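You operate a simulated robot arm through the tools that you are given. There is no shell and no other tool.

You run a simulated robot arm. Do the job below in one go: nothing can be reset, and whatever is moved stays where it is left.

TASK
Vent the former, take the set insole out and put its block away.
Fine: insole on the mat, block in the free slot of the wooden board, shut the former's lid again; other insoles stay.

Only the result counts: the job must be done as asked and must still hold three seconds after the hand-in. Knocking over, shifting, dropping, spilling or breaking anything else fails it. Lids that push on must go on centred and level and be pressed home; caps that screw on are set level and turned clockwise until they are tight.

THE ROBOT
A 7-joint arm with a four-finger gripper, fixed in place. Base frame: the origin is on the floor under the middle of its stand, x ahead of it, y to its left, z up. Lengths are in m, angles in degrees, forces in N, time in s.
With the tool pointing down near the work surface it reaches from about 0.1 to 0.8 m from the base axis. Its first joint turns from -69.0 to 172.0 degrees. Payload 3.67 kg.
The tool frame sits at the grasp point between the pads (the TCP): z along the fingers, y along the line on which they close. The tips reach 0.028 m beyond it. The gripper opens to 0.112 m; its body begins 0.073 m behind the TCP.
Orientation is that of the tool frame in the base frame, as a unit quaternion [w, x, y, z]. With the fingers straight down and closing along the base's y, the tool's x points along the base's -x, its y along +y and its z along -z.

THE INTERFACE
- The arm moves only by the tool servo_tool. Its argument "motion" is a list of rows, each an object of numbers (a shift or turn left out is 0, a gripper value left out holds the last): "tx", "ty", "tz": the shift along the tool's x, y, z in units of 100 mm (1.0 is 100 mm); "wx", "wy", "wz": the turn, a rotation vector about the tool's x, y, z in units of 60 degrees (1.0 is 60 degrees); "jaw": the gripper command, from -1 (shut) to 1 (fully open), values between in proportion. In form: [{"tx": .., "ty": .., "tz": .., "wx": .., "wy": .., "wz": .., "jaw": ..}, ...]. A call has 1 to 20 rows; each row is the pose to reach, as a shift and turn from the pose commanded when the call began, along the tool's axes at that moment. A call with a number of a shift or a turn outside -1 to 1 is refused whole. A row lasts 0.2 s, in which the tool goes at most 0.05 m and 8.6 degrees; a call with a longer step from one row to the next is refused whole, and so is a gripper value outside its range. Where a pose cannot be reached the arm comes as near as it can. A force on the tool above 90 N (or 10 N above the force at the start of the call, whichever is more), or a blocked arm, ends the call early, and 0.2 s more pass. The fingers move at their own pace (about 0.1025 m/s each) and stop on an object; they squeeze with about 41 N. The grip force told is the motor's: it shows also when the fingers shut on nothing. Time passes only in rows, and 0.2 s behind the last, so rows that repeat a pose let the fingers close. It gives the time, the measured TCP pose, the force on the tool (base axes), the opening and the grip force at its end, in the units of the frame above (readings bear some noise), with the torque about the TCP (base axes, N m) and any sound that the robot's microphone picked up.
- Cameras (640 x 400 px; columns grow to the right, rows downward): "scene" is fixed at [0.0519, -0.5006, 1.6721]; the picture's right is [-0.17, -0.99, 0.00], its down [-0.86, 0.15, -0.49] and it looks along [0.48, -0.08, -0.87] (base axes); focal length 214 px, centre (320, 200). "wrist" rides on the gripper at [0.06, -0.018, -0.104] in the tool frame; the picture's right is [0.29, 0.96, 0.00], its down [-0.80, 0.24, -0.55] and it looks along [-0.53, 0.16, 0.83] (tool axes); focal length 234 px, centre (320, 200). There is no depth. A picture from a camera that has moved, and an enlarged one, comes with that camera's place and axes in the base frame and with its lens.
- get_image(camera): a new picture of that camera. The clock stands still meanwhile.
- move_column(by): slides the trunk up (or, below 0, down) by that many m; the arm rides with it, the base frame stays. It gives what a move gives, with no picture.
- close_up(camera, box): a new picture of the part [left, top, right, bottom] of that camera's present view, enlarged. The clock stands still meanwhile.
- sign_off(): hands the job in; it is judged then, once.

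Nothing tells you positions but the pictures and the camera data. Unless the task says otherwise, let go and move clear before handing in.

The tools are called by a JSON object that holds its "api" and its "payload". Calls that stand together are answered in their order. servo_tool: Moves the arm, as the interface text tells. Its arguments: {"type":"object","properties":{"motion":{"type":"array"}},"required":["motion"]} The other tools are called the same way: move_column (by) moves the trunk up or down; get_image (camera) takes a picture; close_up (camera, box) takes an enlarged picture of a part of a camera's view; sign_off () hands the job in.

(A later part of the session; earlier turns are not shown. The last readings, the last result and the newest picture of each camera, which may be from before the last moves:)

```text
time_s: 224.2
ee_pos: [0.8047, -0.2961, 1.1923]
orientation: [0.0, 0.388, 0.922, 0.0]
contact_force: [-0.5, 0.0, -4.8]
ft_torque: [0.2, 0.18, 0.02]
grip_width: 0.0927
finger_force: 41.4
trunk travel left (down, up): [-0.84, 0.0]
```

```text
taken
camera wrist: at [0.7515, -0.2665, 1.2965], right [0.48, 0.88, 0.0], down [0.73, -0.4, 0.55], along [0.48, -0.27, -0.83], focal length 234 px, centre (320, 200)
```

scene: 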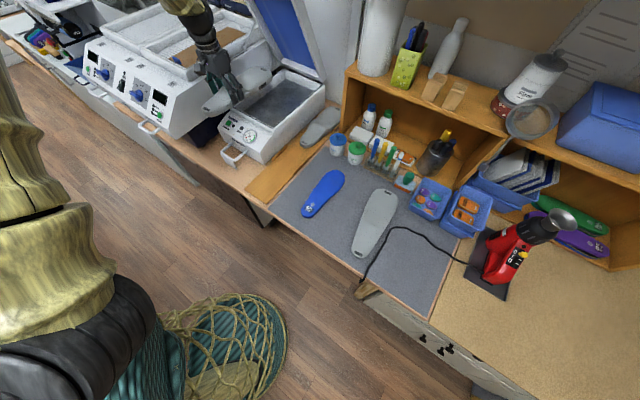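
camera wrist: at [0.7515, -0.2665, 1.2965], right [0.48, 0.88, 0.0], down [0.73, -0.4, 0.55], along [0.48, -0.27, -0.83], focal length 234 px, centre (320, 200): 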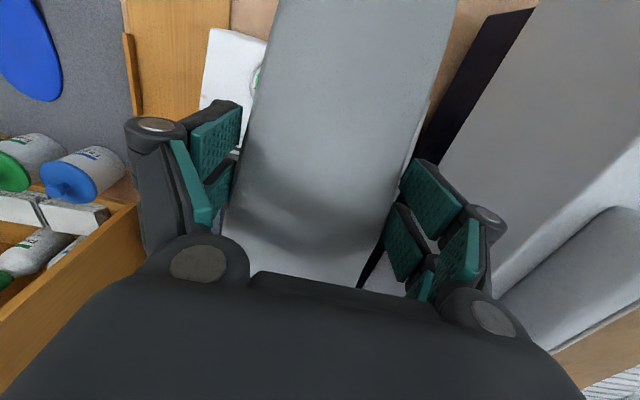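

The block is out. I'll measure its outline in the gripper and the slot more precisely before placing it.

{"api": "close_up", "payload": {"camera": "scene", "box": [190, 60, 286, 120]}}

{"api": "close_up", "payload": {"camera": "scene", "box": [240, 130, 320, 210]}}

{"api": "close_up", "payload": {"camera": "scene", "box": [290, 95, 350, 165]}}

```text
6.67 times, centred on (238, 90) of scene
camera zoom: at [0.0519, -0.5006, 1.6721], right [-0.17, -0.99, 0.0], down [-0.86, 0.15, -0.49], along [0.48, -0.08, -0.87], focal length 1430 px, centre (867, 933)
```

zoom: 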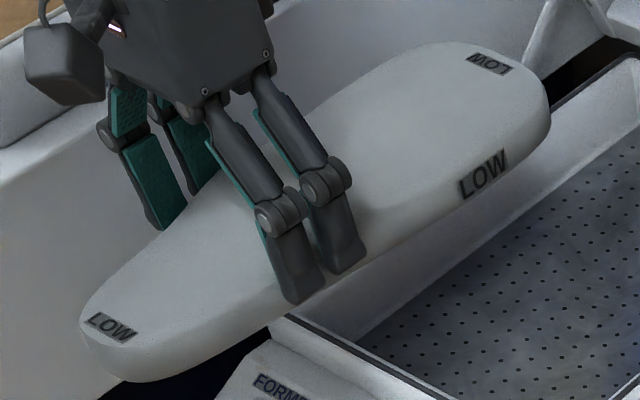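

```text
5.00 times, centred on (280, 170) of scene
camera zoom: at [0.0519, -0.5006, 1.6721], right [-0.17, -0.99, 0.0], down [-0.86, 0.15, -0.49], along [0.48, -0.08, -0.87], focal length 1072 px, centre (520, 350)
```

zoom: 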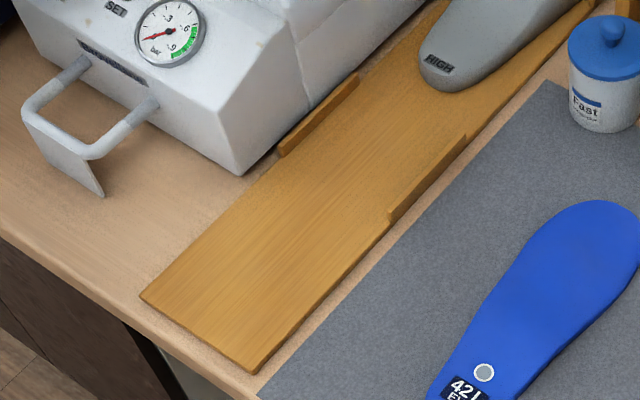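

```text
5.71 times, centred on (320, 130) of scene
camera zoom: at [0.0519, -0.5006, 1.6721], right [-0.17, -0.99, 0.0], down [-0.86, 0.15, -0.49], along [0.48, -0.08, -0.87], focal length 1226 px, centre (320, 600)
```

zoom: 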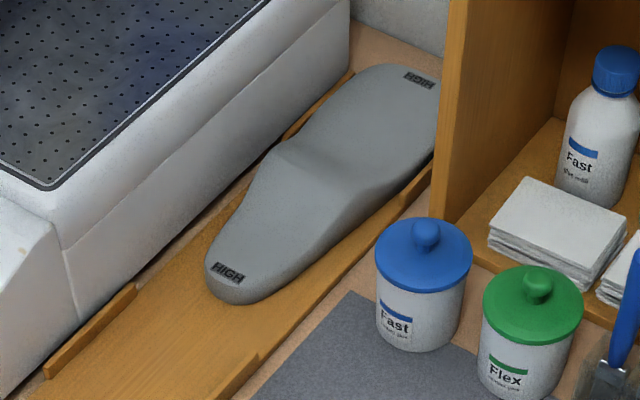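

{"api": "close_up", "payload": {"camera": "scene", "box": [266, 138, 296, 164]}}

{"api": "close_up", "payload": {"camera": "scene", "box": [288, 150, 318, 180]}}

{"api": "close_up", "payload": {"camera": "scene", "box": [240, 176, 280, 210]}}

```text
15.38 times, centred on (281, 151) of scene
camera zoom: at [0.0519, -0.5006, 1.6721], right [-0.17, -0.99, 0.0], down [-0.86, 0.15, -0.49], along [0.48, -0.08, -0.87], focal length 3300 px, centre (920, 954)
```

zoom: 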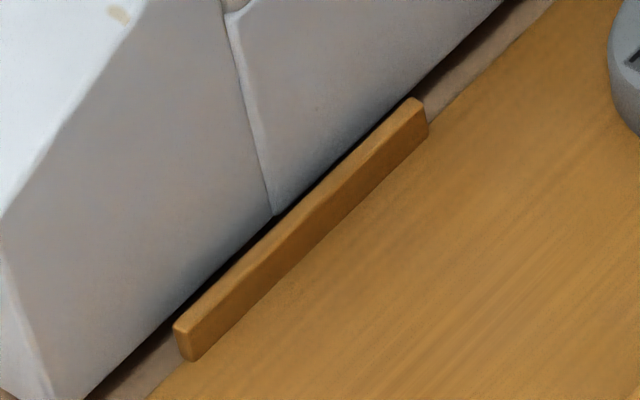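

```text
13.33 times, centred on (303, 165) of scene
camera zoom: at [0.0519, -0.5006, 1.6721], right [-0.17, -0.99, 0.0], down [-0.86, 0.15, -0.49], along [0.48, -0.08, -0.87], focal length 2860 px, centre (547, 667)
```

zoom: 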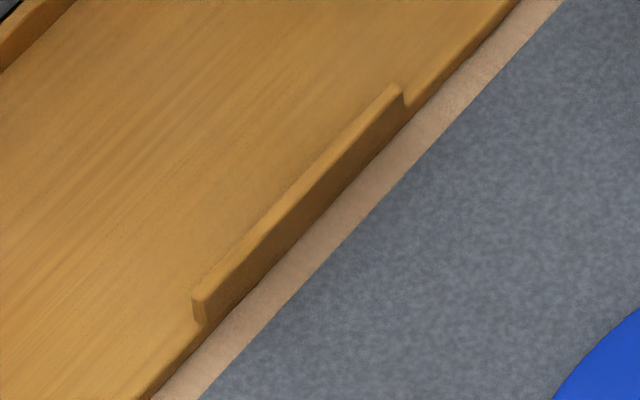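

```text
11.76 times, centred on (260, 193) of scene
camera zoom: at [0.0519, -0.5006, 1.6721], right [-0.17, -0.99, 0.0], down [-0.86, 0.15, -0.49], along [0.48, -0.08, -0.87], focal length 2523 px, centre (1026, 282)
```

zoom: 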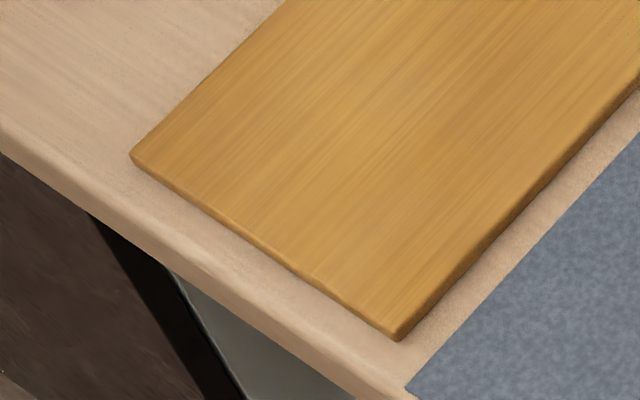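

The board has 2 cm-high rails about 12 cm apart beside the forefoot zone; the former's side wall stands close to the left. To keep my fingers clear of the former I'll first set the block down ~3 cm toward me, then regrip nearer the heel and slide it home. Moving over the board now.

{"api": "servo_tool", "payload": {"motion": [{"tx": 0.15}, {"tx": 0.3}, {"tx": 0.45}, {"tx": 0.6}, {"tx": 0.75}, {"tx": 0.88}, {"tx": 0.88}]}}

{"api": "servo_tool", "payload": {"motion": [{"ty": -0.15}, {"ty": -0.3}, {"ty": -0.45}, {"ty": -0.6}, {"ty": -0.75}, {"ty": -0.9}, {"ty": -1.0}, {"ty": -1.0}]}}

{"api": "servo_tool", "payload": {"motion": [{"ty": -0.15}, {"ty": -0.3}, {"ty": -0.45}, {"ty": -0.6}, {"ty": -0.75}, {"ty": -0.9}, {"ty": -1.0}, {"ty": -1.0}]}}

{"api": "get_image", "payload": {"camera": "wrist"}}

{"api": "get_image", "payload": {"camera": "scene"}}

```text
time_s: 225.8
ee_pos: [0.7429, -0.2323, 1.1918]
orientation: [0.0, 0.388, 0.922, 0.0]
contact_force: [0.0, -0.2, -4.5]
ft_torque: [0.19, 0.17, 0.02]
grip_width: 0.0929
finger_force: 40.9
trunk travel left (down, up): [-0.84, 0.0]
```

```text
time_s: 227.6
ee_pos: [0.6721, -0.302, 1.194]
orientation: [-0.001, 0.388, 0.922, -0.001]
contact_force: [-0.3, -0.3, -4.8]
ft_torque: [0.14, 0.16, 0.03]
grip_width: 0.093
finger_force: 41.0
trunk travel left (down, up): [-0.84, 0.0]
```

```text
time_s: 229.4
ee_pos: [0.5986, -0.3735, 1.1947]
orientation: [0.0, 0.389, 0.921, -0.001]
contact_force: [-0.4, -0.1, -4.0]
ft_torque: [0.21, 0.17, 0.03]
grip_width: 0.0927
finger_force: 41.1
trunk travel left (down, up): [-0.84, 0.0]
```

```text
taken
camera wrist: at [0.5453, -0.3445, 1.2984], right [0.48, 0.88, 0.0], down [0.73, -0.4, 0.55], along [0.48, -0.27, -0.83], focal length 234 px, centre (320, 200)
```

wrist: 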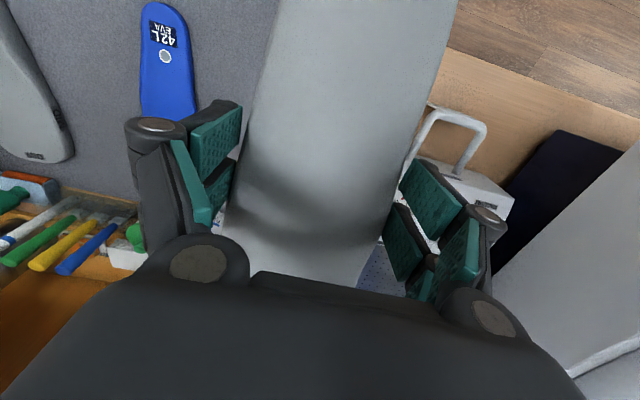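

```text
taken
```

scene: 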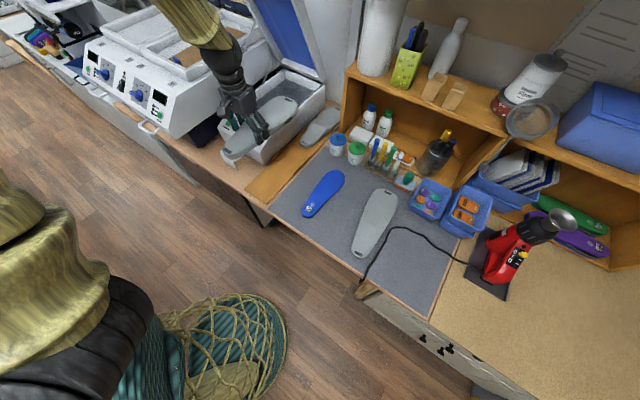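

{"api": "servo_tool", "payload": {"motion": [{"ty": -0.05, "tz": 0.15}, {"ty": -0.085, "tz": 0.3}, {"ty": -0.085, "tz": 0.45}, {"ty": -0.085, "tz": 0.6}, {"ty": -0.085, "tz": 0.8}, {"ty": -0.085, "tz": 1.0}, {"ty": -0.085, "tz": 1.0}]}}

{"api": "servo_tool", "payload": {"motion": [{"tz": 0.13}, {"tz": 0.26}, {"tz": 0.39}, {"tz": 0.52}, {"tz": 0.65}, {"tz": 0.8}, {"tz": 0.8}]}}

{"api": "get_image", "payload": {"camera": "wrist"}}

{"api": "close_up", "payload": {"camera": "scene", "box": [232, 110, 328, 210]}}

```text
time_s: 231.0
ee_pos: [0.5941, -0.3792, 1.094]
orientation: [0.0, 0.387, 0.922, -0.001]
contact_force: [-0.8, -0.1, -4.0]
ft_torque: [0.16, 0.18, 0.0]
grip_width: 0.0929
finger_force: 41.2
trunk travel left (down, up): [-0.84, 0.0]
```

```text
time_s: 232.6
ee_pos: [0.5927, -0.3777, 1.0143]
orientation: [0.0, 0.389, 0.921, -0.001]
contact_force: [0.4, -0.4, -5.0]
ft_torque: [0.17, 0.19, 0.03]
grip_width: 0.0929
finger_force: 41.2
trunk travel left (down, up): [-0.84, 0.0]
```

```text
taken
camera wrist: at [0.5393, -0.3497, 1.118], right [0.48, 0.88, 0.0], down [0.73, -0.4, 0.55], along [0.48, -0.27, -0.83], focal length 234 px, centre (320, 200)
```

wrist: 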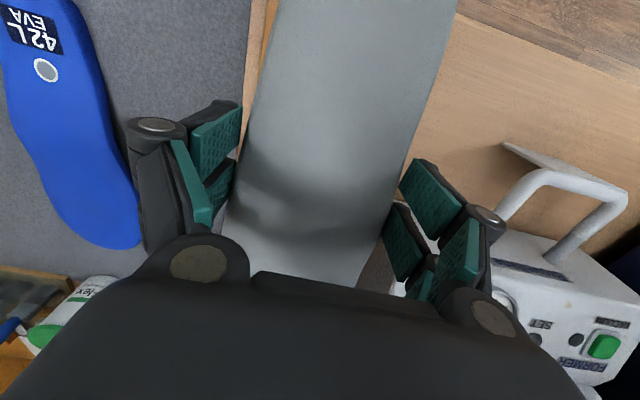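

```text
4.00 times, centred on (280, 160) of scene
camera zoom: at [0.0519, -0.5006, 1.6721], right [-0.17, -0.99, 0.0], down [-0.86, 0.15, -0.49], along [0.48, -0.08, -0.87], focal length 858 px, centre (480, 360)
```

zoom: 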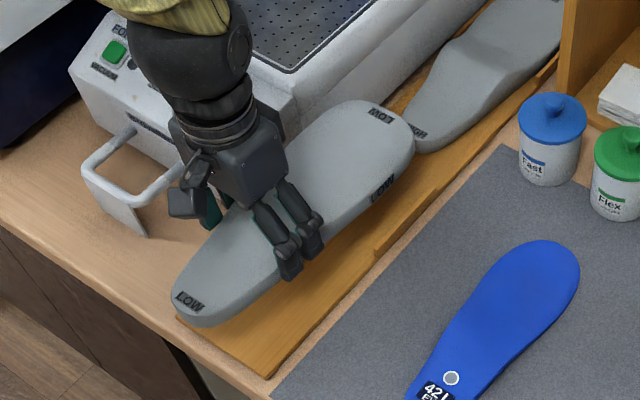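

{"api": "servo_tool", "payload": {"motion": [{"tz": 0.1}, {"tz": 0.2}, {"tz": 0.3}, {"tz": 0.38}, {"tz": 0.38}]}}

{"api": "close_up", "payload": {"camera": "scene", "box": [240, 130, 320, 210]}}

{"api": "close_up", "payload": {"camera": "scene", "box": [280, 130, 320, 170]}}

{"api": "get_image", "payload": {"camera": "wrist"}}

```text
time_s: 233.8
ee_pos: [0.5931, -0.3779, 0.976]
orientation: [-0.001, 0.388, 0.922, -0.001]
contact_force: [-0.3, 0.0, -4.6]
ft_torque: [0.17, 0.16, 0.02]
grip_width: 0.0929
finger_force: 40.6
trunk travel left (down, up): [-0.84, 0.0]
```

```text
5.00 times, centred on (280, 170) of scene
camera zoom: at [0.0519, -0.5006, 1.6721], right [-0.17, -0.99, 0.0], down [-0.86, 0.15, -0.49], along [0.48, -0.08, -0.87], focal length 1072 px, centre (520, 350)
```

zoom: 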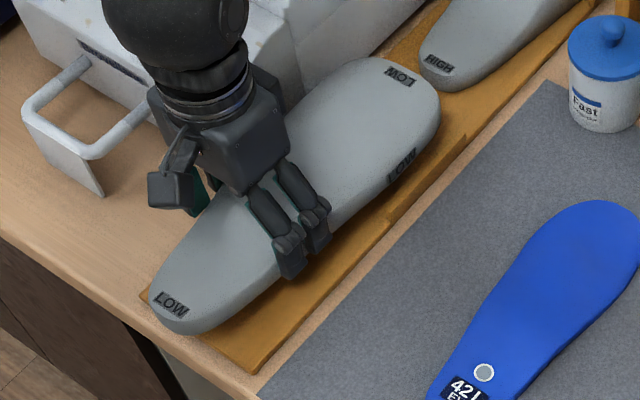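

```text
10.00 times, centred on (300, 150) of scene
camera zoom: at [0.0519, -0.5006, 1.6721], right [-0.17, -0.99, 0.0], down [-0.86, 0.15, -0.49], along [0.48, -0.08, -0.87], focal length 2145 px, centre (520, 700)
```

zoom: 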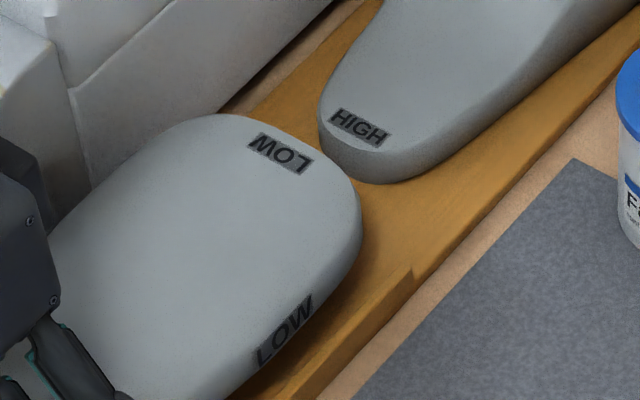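

```text
taken
camera wrist: at [0.5391, -0.3493, 1.0801], right [0.48, 0.88, 0.0], down [0.73, -0.4, 0.55], along [0.48, -0.27, -0.83], focal length 234 px, centre (320, 200)
```

wrist: 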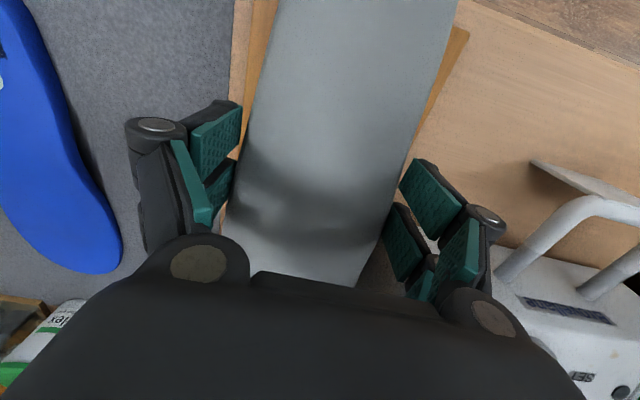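

Lateral alignment looks right (forefoot heading between the rails). Lowering to contact.

{"api": "servo_tool", "payload": {"motion": [{"tz": 0.06}, {"tz": 0.12}, {"tz": 0.18}, {"tz": 0.18}]}}

{"api": "close_up", "payload": {"camera": "scene", "box": [240, 130, 320, 210]}}

{"api": "servo_tool", "payload": {"motion": [{"tz": 0.03}, {"tz": 0.06}, {"tz": 0.06}]}}

```text
time_s: 234.8
ee_pos: [0.594, -0.379, 0.9582]
orientation: [0.0, 0.387, 0.922, -0.002]
contact_force: [1.0, 0.2, -4.8]
ft_torque: [0.13, 0.17, 0.0]
grip_width: 0.0926
finger_force: 40.8
trunk travel left (down, up): [-0.84, 0.0]
```

```text
5.00 times, centred on (280, 170) of scene
camera zoom: at [0.0519, -0.5006, 1.6721], right [-0.17, -0.99, 0.0], down [-0.86, 0.15, -0.49], along [0.48, -0.08, -0.87], focal length 1072 px, centre (520, 350)
```

zoom: 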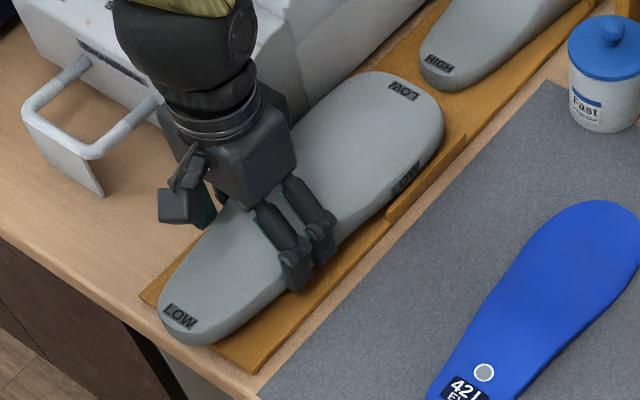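

```text
time_s: 235.6
ee_pos: [0.5921, -0.3796, 0.9521]
orientation: [0.001, 0.386, 0.922, -0.001]
contact_force: [1.9, -3.4, 6.8]
ft_torque: [-1.22, -0.29, 0.06]
grip_width: 0.0929
finger_force: 41.2
trunk travel left (down, up): [-0.84, 0.0]
```

The torque shows the forefoot's right edge has touched the right rail. I'll lift a centimetre, shift 4 mm left with a 1.5° turn, and try again.

{"api": "servo_tool", "payload": {"motion": [{"tz": -0.05}, {"tz": -0.11}, {"tz": -0.11, "ty": 0.02, "wz": -0.012}, {"tz": -0.11, "ty": 0.04, "wz": -0.025}, {"tz": -0.11, "ty": 0.04, "wz": -0.025}]}}

{"api": "close_up", "payload": {"camera": "scene", "box": [280, 140, 316, 176]}}

```text
time_s: 236.8
ee_pos: [0.5953, -0.3764, 0.9621]
orientation: [0.0, 0.376, 0.927, -0.001]
contact_force: [-0.3, -0.1, -4.1]
ft_torque: [0.18, 0.17, 0.0]
grip_width: 0.0929
finger_force: 40.8
trunk travel left (down, up): [-0.84, 0.0]
```

```text
11.11 times, centred on (298, 158) of scene
camera zoom: at [0.0519, -0.5006, 1.6721], right [-0.17, -0.99, 0.0], down [-0.86, 0.15, -0.49], along [0.48, -0.08, -0.87], focal length 2383 px, centre (564, 667)
```

zoom: 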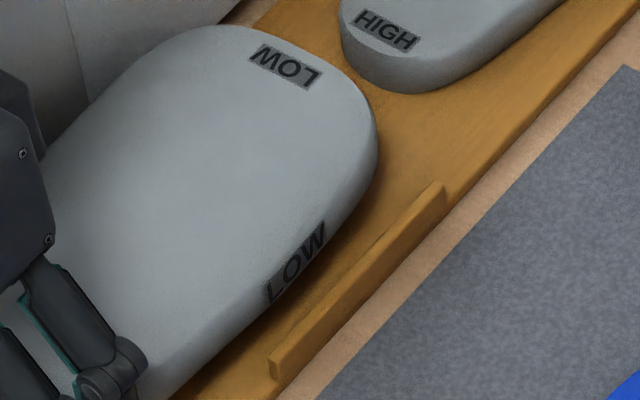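

{"api": "servo_tool", "payload": {"motion": [{"tz": 0.04}, {"tz": 0.08}, {"tz": 0.08}]}}

{"api": "servo_tool", "payload": {"motion": [{"tz": 0.02}, {"tz": 0.04}, {"tz": 0.04}]}}

{"api": "close_up", "payload": {"camera": "scene", "box": [240, 130, 320, 210]}}

```text
time_s: 237.6
ee_pos: [0.5962, -0.376, 0.9556]
orientation: [-0.001, 0.375, 0.927, -0.001]
contact_force: [0.4, -0.5, -4.9]
ft_torque: [0.13, 0.17, 0.02]
grip_width: 0.0928
finger_force: 41.3
trunk travel left (down, up): [-0.84, 0.0]
```

```text
time_s: 238.4
ee_pos: [0.596, -0.3774, 0.9517]
orientation: [0.0, 0.375, 0.927, -0.001]
contact_force: [-0.2, -0.1, -5.9]
ft_torque: [0.19, 0.19, 0.01]
grip_width: 0.0926
finger_force: 40.9
trunk travel left (down, up): [-0.84, 0.0]
```

```text
5.00 times, centred on (280, 170) of scene
camera zoom: at [0.0519, -0.5006, 1.6721], right [-0.17, -0.99, 0.0], down [-0.86, 0.15, -0.49], along [0.48, -0.08, -0.87], focal length 1072 px, centre (520, 350)
```

zoom: 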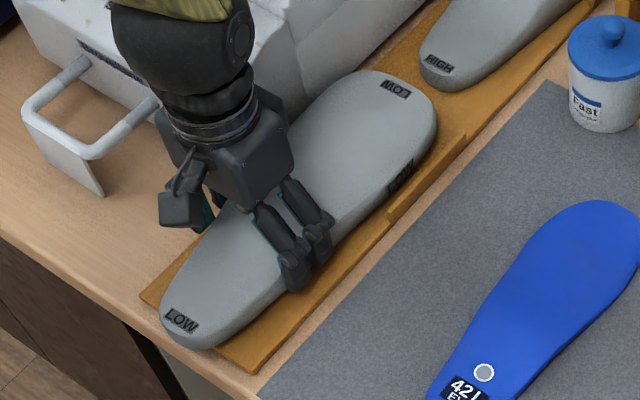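

Now it passes the rail. Continuing down in 2–3 mm steps.

{"api": "servo_tool", "payload": {"motion": [{"tz": 0.02}, {"tz": 0.03}, {"tz": 0.03}]}}

{"api": "servo_tool", "payload": {"motion": [{"tz": 0.02}, {"tz": 0.03}, {"tz": 0.03}]}}

{"api": "servo_tool", "payload": {"motion": [{"tz": 0.02}, {"tz": 0.02}]}}

```text
time_s: 239.2
ee_pos: [0.5961, -0.3768, 0.9484]
orientation: [0.0, 0.375, 0.927, -0.001]
contact_force: [-0.4, -1.2, -4.6]
ft_torque: [0.13, 0.18, 0.01]
grip_width: 0.0926
finger_force: 41.6
trunk travel left (down, up): [-0.84, 0.0]
```

```text
time_s: 240.0
ee_pos: [0.5959, -0.3771, 0.9461]
orientation: [-0.001, 0.375, 0.927, 0.0]
contact_force: [-0.1, 0.6, -4.6]
ft_torque: [0.16, 0.17, 0.03]
grip_width: 0.0929
finger_force: 40.9
trunk travel left (down, up): [-0.84, 0.0]
```

```text
time_s: 240.6
ee_pos: [0.5971, -0.3769, 0.9423]
orientation: [0.0, 0.376, 0.927, -0.001]
contact_force: [-0.6, -0.4, -4.8]
ft_torque: [0.13, 0.18, -0.02]
grip_width: 0.0924
finger_force: 41.2
trunk travel left (down, up): [-0.84, 0.0]
```

{"api": "servo_tool", "payload": {"motion": [{"tz": 0.02}, {"tz": 0.02}]}}

{"api": "servo_tool", "payload": {"motion": [{"tz": 0.02}, {"tz": 0.02}]}}

{"api": "close_up", "payload": {"camera": "scene", "box": [240, 130, 320, 210]}}

```text
time_s: 241.2
ee_pos: [0.5949, -0.3772, 0.9408]
orientation: [0.0, 0.376, 0.927, 0.0]
contact_force: [-1.3, -0.3, 2.9]
ft_torque: [0.74, 0.48, 0.01]
grip_width: 0.0929
finger_force: 40.6
trunk travel left (down, up): [-0.84, 0.0]
```

```text
time_s: 241.8
ee_pos: [0.5965, -0.377, 0.9403]
orientation: [0.001, 0.374, 0.927, -0.001]
contact_force: [1.2, -1.8, 11.6]
ft_torque: [0.55, -0.44, -0.02]
grip_width: 0.0925
finger_force: 41.1
trunk travel left (down, up): [-0.84, 0.0]
```

```text
5.00 times, centred on (280, 170) of scene
camera zoom: at [0.0519, -0.5006, 1.6721], right [-0.17, -0.99, 0.0], down [-0.86, 0.15, -0.49], along [0.48, -0.08, -0.87], focal length 1072 px, centre (520, 350)
```

zoom: 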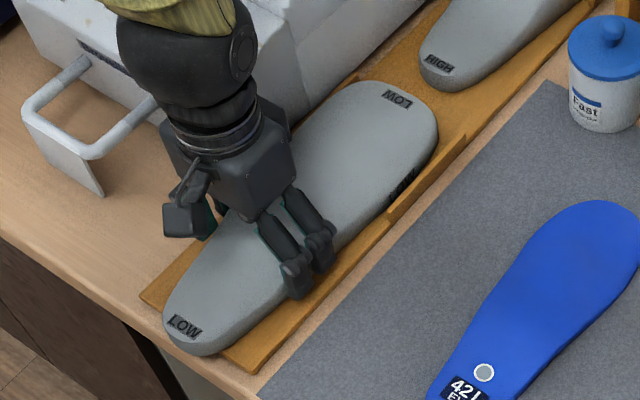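

The block is seated on the board between the rails, about 2.5 cm short of home. Releasing and regripping nearer the heel to slide it forward.

{"api": "servo_tool", "payload": {"motion": [{"jaw": 0.75}, {"jaw": 0.85}, {"jaw": 0.95}, {"jaw": 0.95}]}}

{"api": "servo_tool", "payload": {"motion": [{"tz": -0.1}, {"tz": -0.25}, {"tz": -0.4}, {"tz": -0.55}, {"tz": -0.7}, {"tz": -0.7}]}}

{"api": "servo_tool", "payload": {"motion": [{"tx": 0.12}, {"tx": 0.24}, {"tx": 0.36}, {"tx": 0.48}, {"tx": 0.52}, {"tx": 0.52}]}}

{"api": "get_image", "payload": {"camera": "wrist"}}

{"api": "close_up", "payload": {"camera": "scene", "box": [240, 130, 320, 210]}}

```text
time_s: 242.8
ee_pos: [0.5957, -0.3775, 0.9381]
orientation: [0.0, 0.376, 0.927, -0.001]
contact_force: [0.0, 0.6, 0.3]
ft_torque: [-0.03, -0.01, 0.01]
grip_width: 0.1093
finger_force: 0.0
trunk travel left (down, up): [-0.84, 0.0]
```

```text
time_s: 244.2
ee_pos: [0.5955, -0.3779, 1.0085]
orientation: [0.0, 0.376, 0.927, -0.001]
contact_force: [-0.6, -0.2, -0.6]
ft_torque: [-0.02, 0.02, 0.0]
grip_width: 0.1092
finger_force: 0.0
trunk travel left (down, up): [-0.84, 0.0]
```

```text
time_s: 245.6
ee_pos: [0.5592, -0.3385, 1.0096]
orientation: [-0.001, 0.376, 0.927, -0.001]
contact_force: [-0.3, -0.1, -0.7]
ft_torque: [0.0, -0.03, 0.0]
grip_width: 0.1095
finger_force: 0.0
trunk travel left (down, up): [-0.84, 0.0]
```

```text
taken
camera wrist: at [0.5043, -0.3118, 1.1125], right [0.46, 0.89, 0.0], down [0.74, -0.38, 0.55], along [0.49, -0.26, -0.83], focal length 234 px, centre (320, 200)
```

wrist: 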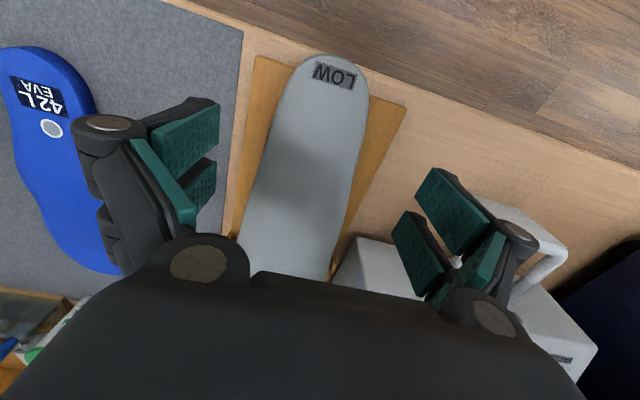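

```text
5.00 times, centred on (280, 170) of scene
camera zoom: at [0.0519, -0.5006, 1.6721], right [-0.17, -0.99, 0.0], down [-0.86, 0.15, -0.49], along [0.48, -0.08, -0.87], focal length 1072 px, centre (520, 350)
```

zoom: 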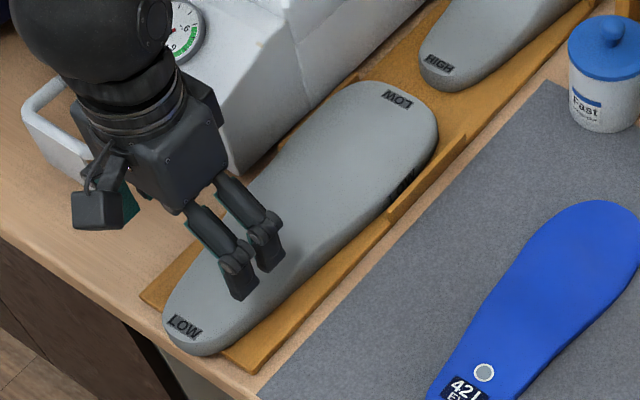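

The board's front edge is square to the tool and the block's heel overhangs it by 1.6 cm. I'll grip the heel part and slide the block 1.8 cm inward along the rails.

{"api": "servo_tool", "payload": {"motion": [{"ty": -0.04, "tz": 0.12}, {"ty": -0.04, "tz": 0.24}, {"ty": -0.04, "tz": 0.36}, {"ty": -0.04, "tz": 0.48}, {"ty": -0.04, "tz": 0.58}, {"ty": -0.04, "tz": 0.64}, {"ty": -0.04, "tz": 0.64}]}}

{"api": "servo_tool", "payload": {"motion": [{"jaw": 0.7}, {"jaw": 0.5}, {"jaw": 0.3}, {"jaw": 0.1}, {"jaw": -0.1}, {"jaw": -0.1}, {"jaw": -0.1}]}}

{"api": "close_up", "payload": {"camera": "scene", "box": [240, 130, 320, 210]}}

```text
time_s: 247.2
ee_pos: [0.5558, -0.3441, 0.9435]
orientation: [0.0, 0.375, 0.927, -0.001]
contact_force: [-0.7, -0.1, 0.2]
ft_torque: [0.01, 0.02, 0.01]
grip_width: 0.1094
finger_force: 0.0
trunk travel left (down, up): [-0.84, 0.0]
```

```text
time_s: 248.8
ee_pos: [0.5557, -0.3436, 0.9456]
orientation: [0.001, 0.376, 0.927, -0.001]
contact_force: [4.1, 1.3, 7.0]
ft_torque: [0.01, -0.3, 0.25]
grip_width: 0.0805
finger_force: 41.5
trunk travel left (down, up): [-0.84, 0.0]
```

```text
5.00 times, centred on (280, 170) of scene
camera zoom: at [0.0519, -0.5006, 1.6721], right [-0.17, -0.99, 0.0], down [-0.86, 0.15, -0.49], along [0.48, -0.08, -0.87], focal length 1072 px, centre (520, 350)
```

zoom: 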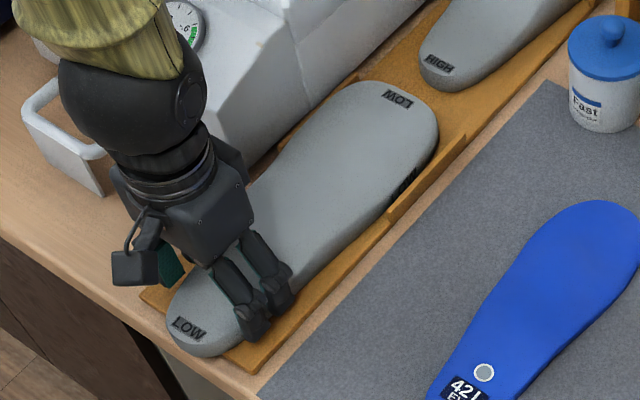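

{"api": "servo_tool", "payload": {"motion": [{"tx": -0.03}, {"tx": -0.06}, {"tx": -0.09}, {"tx": -0.12}, {"tx": -0.15}, {"tx": -0.18}, {"tx": -0.18}]}}

{"api": "close_up", "payload": {"camera": "scene", "box": [240, 130, 320, 210]}}

```text
time_s: 250.4
ee_pos: [0.5685, -0.3544, 0.9446]
orientation: [0.001, 0.376, 0.927, -0.001]
contact_force: [-3.1, 2.7, 2.4]
ft_torque: [-0.08, -0.14, 0.05]
grip_width: 0.0804
finger_force: 41.0
trunk travel left (down, up): [-0.84, 0.0]
```

```text
5.00 times, centred on (280, 170) of scene
camera zoom: at [0.0519, -0.5006, 1.6721], right [-0.17, -0.99, 0.0], down [-0.86, 0.15, -0.49], along [0.48, -0.08, -0.87], focal length 1072 px, centre (520, 350)
```

zoom: 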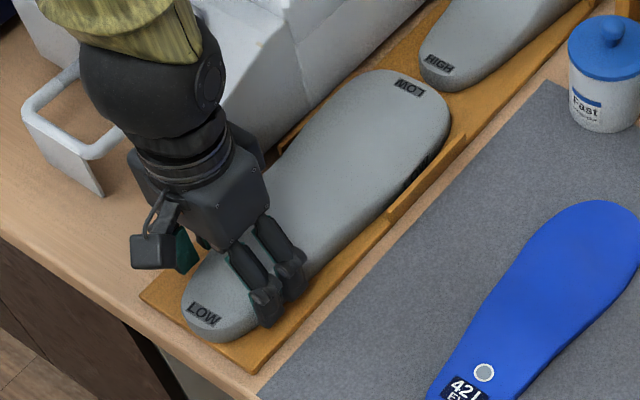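

{"api": "servo_tool", "payload": {"motion": [{"tx": -0.02}, {"tx": -0.035}, {"tx": -0.035}]}}

{"api": "servo_tool", "payload": {"motion": [{"jaw": 0.3}, {"jaw": 0.6}, {"jaw": 0.8}, {"jaw": 0.9}, {"jaw": 0.9}]}}

{"api": "servo_tool", "payload": {"motion": [{"tz": -0.1}, {"tz": -0.25}, {"tz": -0.4}, {"tz": -0.6}, {"tz": -0.8}, {"tz": -1.0}, {"tz": -1.0}]}}

{"api": "servo_tool", "payload": {"motion": [{"tz": -0.15, "tx": 0.05}, {"tz": -0.3, "tx": 0.1}, {"tz": -0.5, "tx": 0.15}, {"tz": -0.7, "tx": 0.2}, {"tz": -0.9, "tx": 0.25}, {"tz": -1.0, "tx": 0.3}, {"tz": -1.0, "tx": 0.3}]}}

{"api": "get_image", "payload": {"camera": "wrist"}}

{"api": "get_image", "payload": {"camera": "scene"}}

```text
time_s: 251.2
ee_pos: [0.5713, -0.3584, 0.9452]
orientation: [0.0, 0.375, 0.927, -0.001]
contact_force: [-0.4, 0.5, -0.5]
ft_torque: [0.01, 0.04, 0.01]
grip_width: 0.0803
finger_force: 40.7
trunk travel left (down, up): [-0.84, 0.0]
```

```text
time_s: 252.4
ee_pos: [0.5707, -0.3586, 0.9443]
orientation: [0.0, 0.375, 0.927, -0.001]
contact_force: [0.3, 0.1, 0.2]
ft_torque: [-0.03, 0.03, -0.02]
grip_width: 0.1065
finger_force: 0.1
trunk travel left (down, up): [-0.84, 0.0]
```

```text
time_s: 254.0
ee_pos: [0.5727, -0.3568, 1.0445]
orientation: [0.0, 0.376, 0.927, -0.002]
contact_force: [0.1, -0.2, 0.8]
ft_torque: [0.03, 0.0, -0.01]
grip_width: 0.1063
finger_force: 0.1
trunk travel left (down, up): [-0.84, 0.0]
```

```text
time_s: 255.6
ee_pos: [0.5511, -0.3372, 1.1439]
orientation: [-0.001, 0.376, 0.927, 0.0]
contact_force: [-0.7, -0.8, -0.8]
ft_torque: [-0.02, -0.02, 0.04]
grip_width: 0.1064
finger_force: 0.1
trunk travel left (down, up): [-0.84, 0.0]
```

```text
taken
camera wrist: at [0.4958, -0.3094, 1.2483], right [0.46, 0.89, 0.0], down [0.74, -0.38, 0.55], along [0.49, -0.26, -0.83], focal length 234 px, centre (320, 200)
```

wrist: 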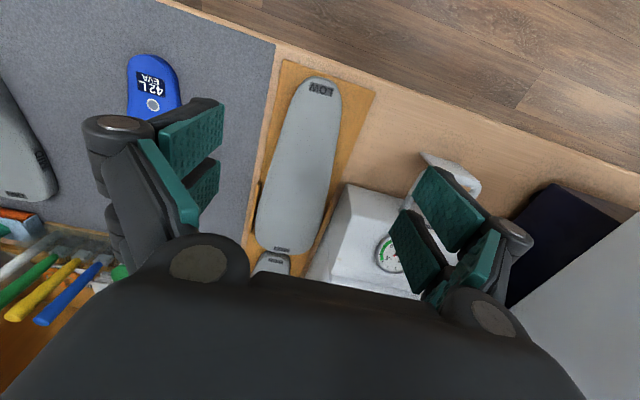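

```text
taken
```

scene: 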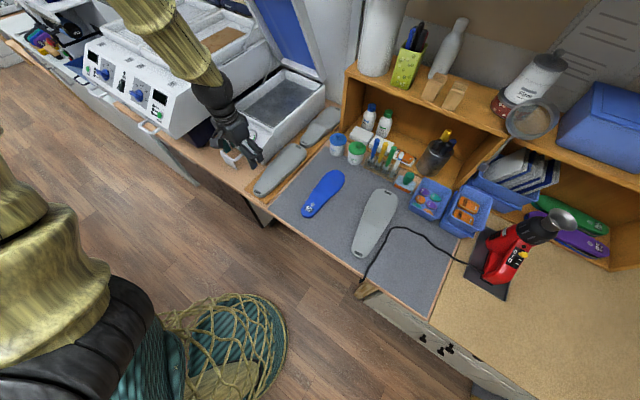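

The block is in the free slot. I'll check it closely.

{"api": "close_up", "payload": {"camera": "wrist", "box": [230, 50, 390, 280]}}

{"api": "close_up", "payload": {"camera": "scene", "box": [240, 120, 340, 205]}}

{"api": "close_up", "payload": {"camera": "scene", "box": [280, 125, 330, 175]}}

```text
1.74 times, centred on (310, 165) of wrist
camera zoom: at [0.4958, -0.3094, 1.2483], right [0.46, 0.89, 0.0], down [0.74, -0.38, 0.55], along [0.49, -0.26, -0.83], focal length 407 px, centre (337, 261)
```

zoom: 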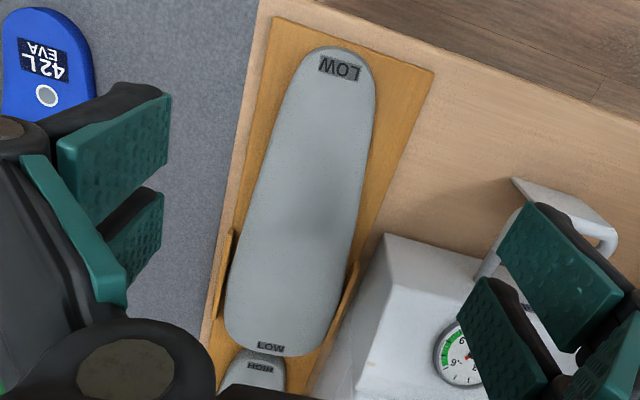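

```text
4.71 times, centred on (290, 162) of scene
camera zoom: at [0.0519, -0.5006, 1.6721], right [-0.17, -0.99, 0.0], down [-0.86, 0.15, -0.49], along [0.48, -0.08, -0.87], focal length 1009 px, centre (461, 376)
```

zoom: 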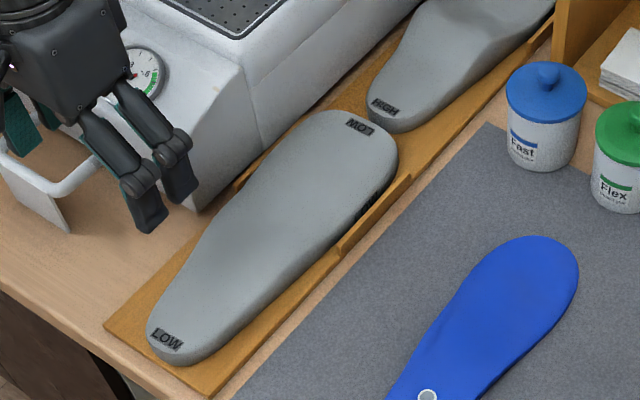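

```text
8.00 times, centred on (305, 150) of scene
camera zoom: at [0.0519, -0.5006, 1.6721], right [-0.17, -0.99, 0.0], down [-0.86, 0.15, -0.49], along [0.48, -0.08, -0.87], focal length 1716 px, centre (440, 600)
```

zoom: 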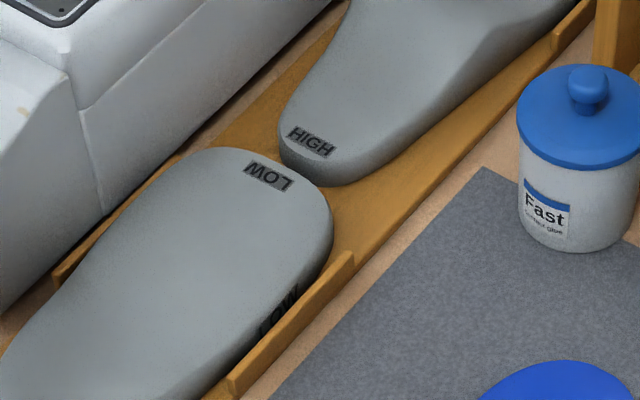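

The LOW block sits squarely in the free slot, HIGH hasn't moved, and the insole is on the mat. Now to close the lid: I'll go back up to the handle (expected near (0.958, −0.462, 1.471)), approaching it level from the robot's side with the fingers open.

{"api": "servo_tool", "payload": {"motion": [{"tz": -0.15, "wz": 0.01}, {"tz": -0.3, "wz": 0.02}, {"tz": -0.45, "wz": 0.025}, {"tz": -0.6, "ty": 0.1, "wz": 0.025}, {"tz": -0.75, "ty": 0.2, "tx": -0.1, "wz": 0.025}, {"tz": -0.88, "ty": 0.35, "tx": -0.2, "wz": 0.025}, {"tz": -1.0, "ty": 0.5, "tx": -0.3, "wz": 0.025}, {"tz": -1.0, "ty": 0.5, "tx": -0.3, "wz": 0.025}]}}

{"api": "servo_tool", "payload": {"motion": [{"tz": -0.15, "ty": 0.08, "tx": -0.08}, {"tz": -0.3, "ty": 0.16, "tx": -0.16}, {"tz": -0.45, "ty": 0.24, "tx": -0.24}, {"tz": -0.6, "ty": 0.32, "tx": -0.32}, {"tz": -0.75, "ty": 0.4, "tx": -0.4}, {"tz": -0.88, "ty": 0.48, "tx": -0.48}, {"tz": -1.0, "ty": 0.55, "tx": -0.55}, {"tz": -1.0, "ty": 0.55, "tx": -0.55}]}}

{"api": "servo_tool", "payload": {"motion": [{"tz": -0.15, "ty": 0.1, "tx": -0.08}, {"tz": -0.3, "ty": 0.2, "tx": -0.16}, {"tz": -0.45, "ty": 0.3, "tx": -0.24}, {"tz": -0.6, "ty": 0.4, "tx": -0.32}, {"tz": -0.75, "ty": 0.5, "tx": -0.4}, {"tz": -0.88, "ty": 0.6, "tx": -0.48}, {"tz": -1.0, "ty": 0.7, "tx": -0.55}, {"tz": -1.0, "ty": 0.7, "tx": -0.55}]}}

{"api": "get_image", "payload": {"camera": "wrist"}}

{"api": "get_image", "payload": {"camera": "scene"}}

```text
time_s: 257.4
ee_pos: [0.6066, -0.3228, 1.2451]
orientation: [-0.001, 0.388, 0.922, -0.001]
contact_force: [0.3, 1.1, 0.5]
ft_torque: [0.02, 0.03, -0.03]
grip_width: 0.1064
finger_force: 0.1
trunk travel left (down, up): [-0.84, 0.0]
```

```text
time_s: 259.2
ee_pos: [0.6831, -0.3226, 1.346]
orientation: [0.0, 0.387, 0.922, -0.001]
contact_force: [0.4, 0.3, -0.5]
ft_torque: [0.0, 0.01, 0.0]
grip_width: 0.1062
finger_force: 0.1
trunk travel left (down, up): [-0.84, 0.0]
```

```text
time_s: 261.0
ee_pos: [0.7722, -0.3124, 1.4441]
orientation: [0.0, 0.387, 0.922, -0.001]
contact_force: [-0.7, 0.5, 0.0]
ft_torque: [-0.02, 0.01, 0.01]
grip_width: 0.1063
finger_force: 0.0
trunk travel left (down, up): [-0.84, 0.0]
```

```text
taken
camera wrist: at [0.7189, -0.2834, 1.5488], right [0.48, 0.88, 0.0], down [0.73, -0.4, 0.55], along [0.48, -0.27, -0.83], focal length 234 px, centre (320, 200)
```

wrist: 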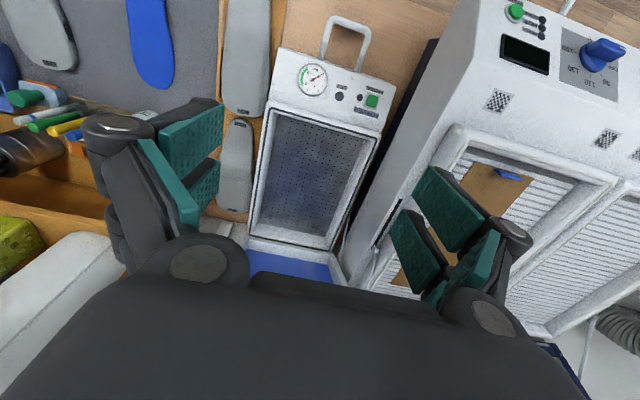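

```text
taken
```

scene: 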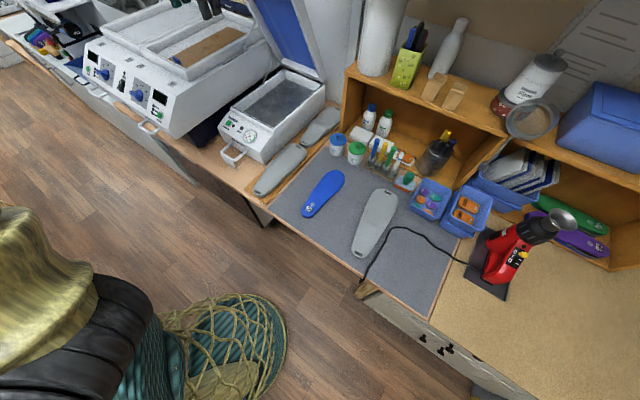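

The overview confirms both blocks and the insole. Approaching the raised handle level from the front.

{"api": "servo_tool", "payload": {"motion": [{"tx": -0.1, "tz": -0.05, "jaw": 0.75}, {"tx": -0.2, "tz": -0.1, "ty": 0.05}, {"tx": -0.32, "tz": -0.16, "ty": 0.1}, {"tx": -0.44, "tz": -0.22, "ty": 0.15}, {"tx": -0.56, "tz": -0.3, "ty": 0.2}, {"tx": -0.68, "tz": -0.4, "ty": 0.25}, {"tx": -0.8, "tz": -0.5, "ty": 0.32}, {"tx": -0.8, "tz": -0.5, "ty": 0.32}]}}

{"api": "get_image", "payload": {"camera": "wrist"}}

```text
time_s: 262.8
ee_pos: [0.8508, -0.3469, 1.4957]
orientation: [0.001, 0.387, 0.922, -0.001]
contact_force: [0.0, 0.7, 0.1]
ft_torque: [-0.04, -0.01, -0.01]
grip_width: 0.0978
finger_force: 0.0
trunk travel left (down, up): [-0.84, 0.0]
```

```text
taken
camera wrist: at [0.7962, -0.3179, 1.5989], right [0.48, 0.88, 0.0], down [0.73, -0.4, 0.55], along [0.48, -0.27, -0.83], focal length 234 px, centre (320, 200)
```

wrist: 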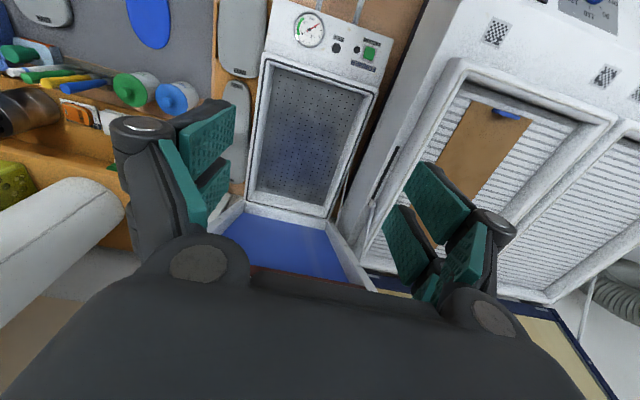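

{"api": "servo_tool", "payload": {"motion": [{"tx": -0.1}, {"tx": -0.2}, {"tx": -0.3}, {"tx": -0.4}, {"tx": -0.5}, {"tx": -0.6}, {"tx": -0.7}, {"tx": -0.7}]}}

{"api": "get_image", "payload": {"camera": "wrist"}}

```text
time_s: 264.6
ee_pos: [0.9012, -0.3963, 1.495]
orientation: [0.0, 0.388, 0.922, -0.002]
contact_force: [0.6, -0.2, 0.0]
ft_torque: [-0.03, 0.01, 0.02]
grip_width: 0.0979
finger_force: 0.0
trunk travel left (down, up): [-0.84, 0.0]
```

```text
taken
camera wrist: at [0.8466, -0.3678, 1.599], right [0.48, 0.88, 0.0], down [0.73, -0.4, 0.55], along [0.48, -0.27, -0.83], focal length 234 px, centre (320, 200)
```

wrist: 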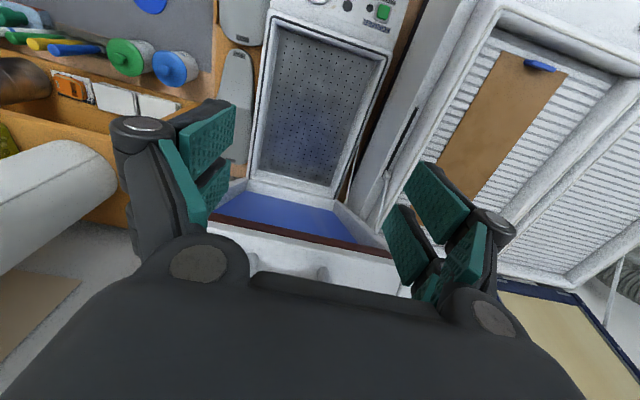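

{"api": "close_up", "payload": {"camera": "wrist", "box": [190, 190, 430, 300]}}

```text
2.67 times, centred on (310, 245) of wrist
camera zoom: at [0.8466, -0.3678, 1.599], right [0.48, 0.88, 0.0], down [0.73, -0.4, 0.55], along [0.48, -0.27, -0.83], focal length 624 px, centre (347, 80)
```

zoom: 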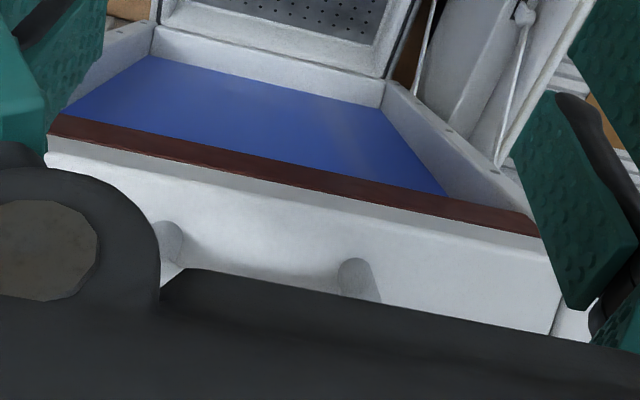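

The handle posts are visible ahead, centred within a few mm; the lid stands at about 65.6°. Sliding the last 8 cm so the fingers straddle the handle.

{"api": "servo_tool", "payload": {"motion": [{"tx": -0.08, "ty": 0.01, "tz": -0.02}, {"tx": -0.16, "ty": 0.02, "tz": -0.03}, {"tx": -0.24, "ty": 0.03, "tz": -0.03}, {"tx": -0.32, "ty": 0.03, "tz": -0.03}, {"tx": -0.4, "ty": 0.03, "tz": -0.03}, {"tx": -0.5, "ty": 0.03, "tz": -0.03}, {"tx": -0.5, "ty": 0.03, "tz": -0.03}]}}

{"api": "get_image", "payload": {"camera": "wrist"}}

```text
time_s: 266.2
ee_pos: [0.9393, -0.4309, 1.4986]
orientation: [0.0, 0.388, 0.922, -0.001]
contact_force: [0.4, 0.4, -0.1]
ft_torque: [0.01, -0.03, -0.03]
grip_width: 0.0979
finger_force: 0.0
trunk travel left (down, up): [-0.84, 0.0]
```

```text
taken
camera wrist: at [0.8844, -0.4022, 1.6027], right [0.48, 0.88, 0.0], down [0.73, -0.4, 0.55], along [0.48, -0.27, -0.83], focal length 234 px, centre (320, 200)
```

wrist: 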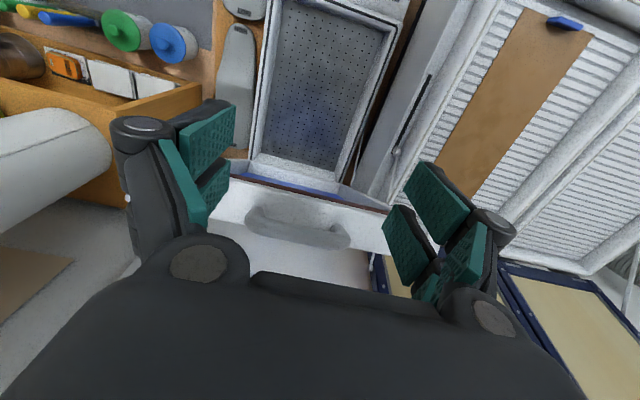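

{"api": "servo_tool", "payload": {"motion": [{"tx": -0.08, "ty": -0.01}, {"tx": -0.16, "ty": -0.02}, {"tx": -0.24, "ty": -0.02}, {"tx": -0.31, "ty": -0.02}, {"tx": -0.31, "ty": -0.02}]}}

{"api": "close_up", "payload": {"camera": "wrist", "box": [180, 100, 460, 275]}}

```text
time_s: 267.4
ee_pos: [0.9572, -0.4541, 1.498]
orientation: [0.0, 0.388, 0.922, -0.001]
contact_force: [-0.2, 0.1, 0.1]
ft_torque: [-0.02, -0.03, -0.01]
grip_width: 0.0982
finger_force: 0.1
trunk travel left (down, up): [-0.84, 0.0]
```

```text
2.29 times, centred on (320, 188) of wrist
camera zoom: at [0.9037, -0.4255, 1.6021], right [0.48, 0.88, 0.0], down [0.73, -0.4, 0.55], along [0.48, -0.27, -0.83], focal length 535 px, centre (320, 229)
```

zoom: 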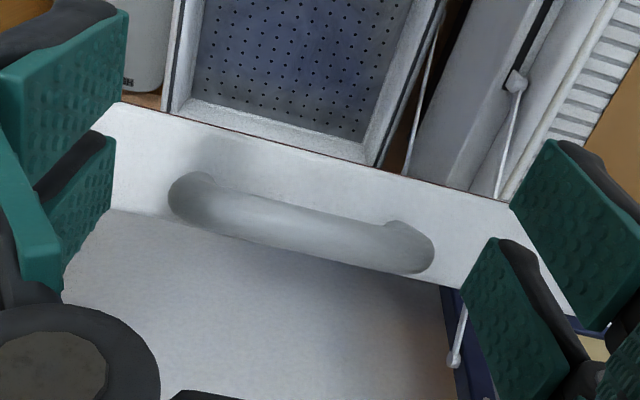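

{"api": "servo_tool", "payload": {"motion": [{"tx": -0.03}, {"tx": -0.06}, {"tx": -0.06}]}}

{"api": "servo_tool", "payload": {"motion": [{"jaw": 0.5}, {"jaw": 0.3}, {"jaw": 0.1}, {"jaw": -0.2}, {"jaw": -0.5}, {"jaw": -0.5}, {"jaw": -0.5}]}}

{"api": "close_up", "payload": {"camera": "wrist", "box": [180, 100, 460, 275]}}

```text
time_s: 268.2
ee_pos: [0.9623, -0.4581, 1.4973]
orientation: [0.0, 0.388, 0.922, -0.002]
contact_force: [0.0, -0.9, 0.3]
ft_torque: [0.01, -0.02, 0.02]
grip_width: 0.0977
finger_force: 0.0
trunk travel left (down, up): [-0.84, 0.0]
```

```text
time_s: 269.8
ee_pos: [0.9592, -0.4575, 1.5019]
orientation: [0.001, 0.387, 0.922, -0.002]
contact_force: [-7.6, 6.5, 18.0]
ft_torque: [0.19, 0.16, 1.6]
grip_width: 0.0289
finger_force: 1.1
trunk travel left (down, up): [-0.84, 0.0]
```

```text
2.29 times, centred on (320, 188) of wrist
camera zoom: at [0.9049, -0.4273, 1.6057], right [0.48, 0.88, 0.0], down [0.73, -0.4, 0.56], along [0.49, -0.27, -0.83], focal length 535 px, centre (320, 229)
```

zoom: 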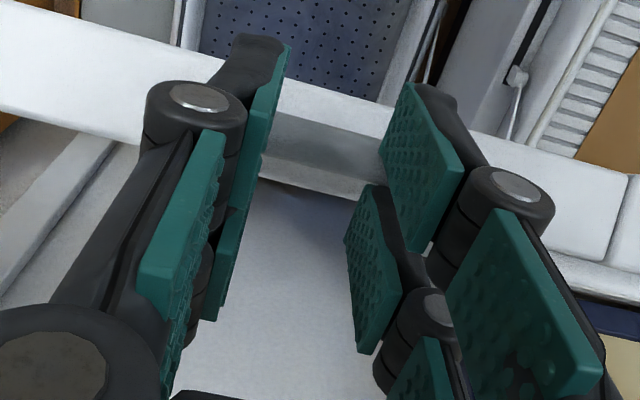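

The pads closed above the handle (tips resting on it). I'll reopen and look before lowering.

{"api": "servo_tool", "payload": {"motion": [{"jaw": 0.0, "tz": -0.05}, {"jaw": 0.4, "tz": -0.08}, {"jaw": 0.75, "tz": -0.08}, {"jaw": 0.75, "tz": -0.08}, {"jaw": 0.75, "tz": -0.08}]}}

{"api": "get_image", "payload": {"camera": "wrist"}}

{"api": "close_up", "payload": {"camera": "scene", "box": [200, 0, 360, 100]}}

```text
time_s: 271.0
ee_pos: [0.9657, -0.4628, 1.5071]
orientation: [0.0, 0.387, 0.922, 0.001]
contact_force: [-0.7, 0.1, 0.1]
ft_torque: [-0.01, 0.01, -0.01]
grip_width: 0.0979
finger_force: 0.2
trunk travel left (down, up): [-0.84, 0.0]
```

```text
taken
camera wrist: at [0.912, -0.4347, 1.6104], right [0.48, 0.88, 0.0], down [0.73, -0.4, 0.55], along [0.49, -0.27, -0.83], focal length 234 px, centre (320, 200)
```

wrist: 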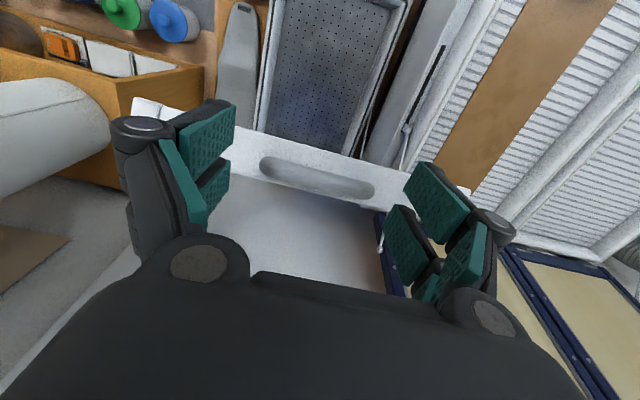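

```text
4.00 times, centred on (280, 50) of scene
camera zoom: at [0.0519, -0.5006, 1.6721], right [-0.17, -0.99, 0.0], down [-0.86, 0.15, -0.49], along [0.48, -0.08, -0.87], focal length 858 px, centre (480, 800)
```

zoom: 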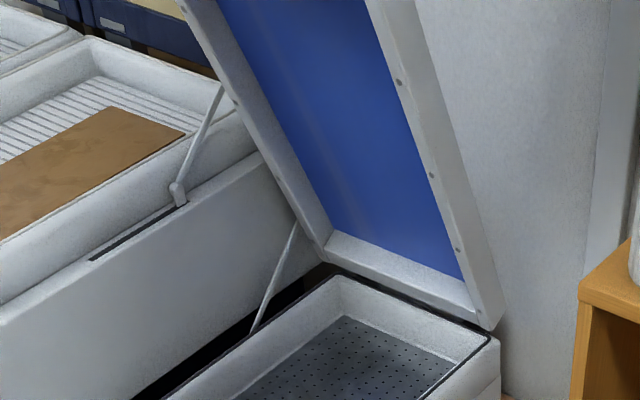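

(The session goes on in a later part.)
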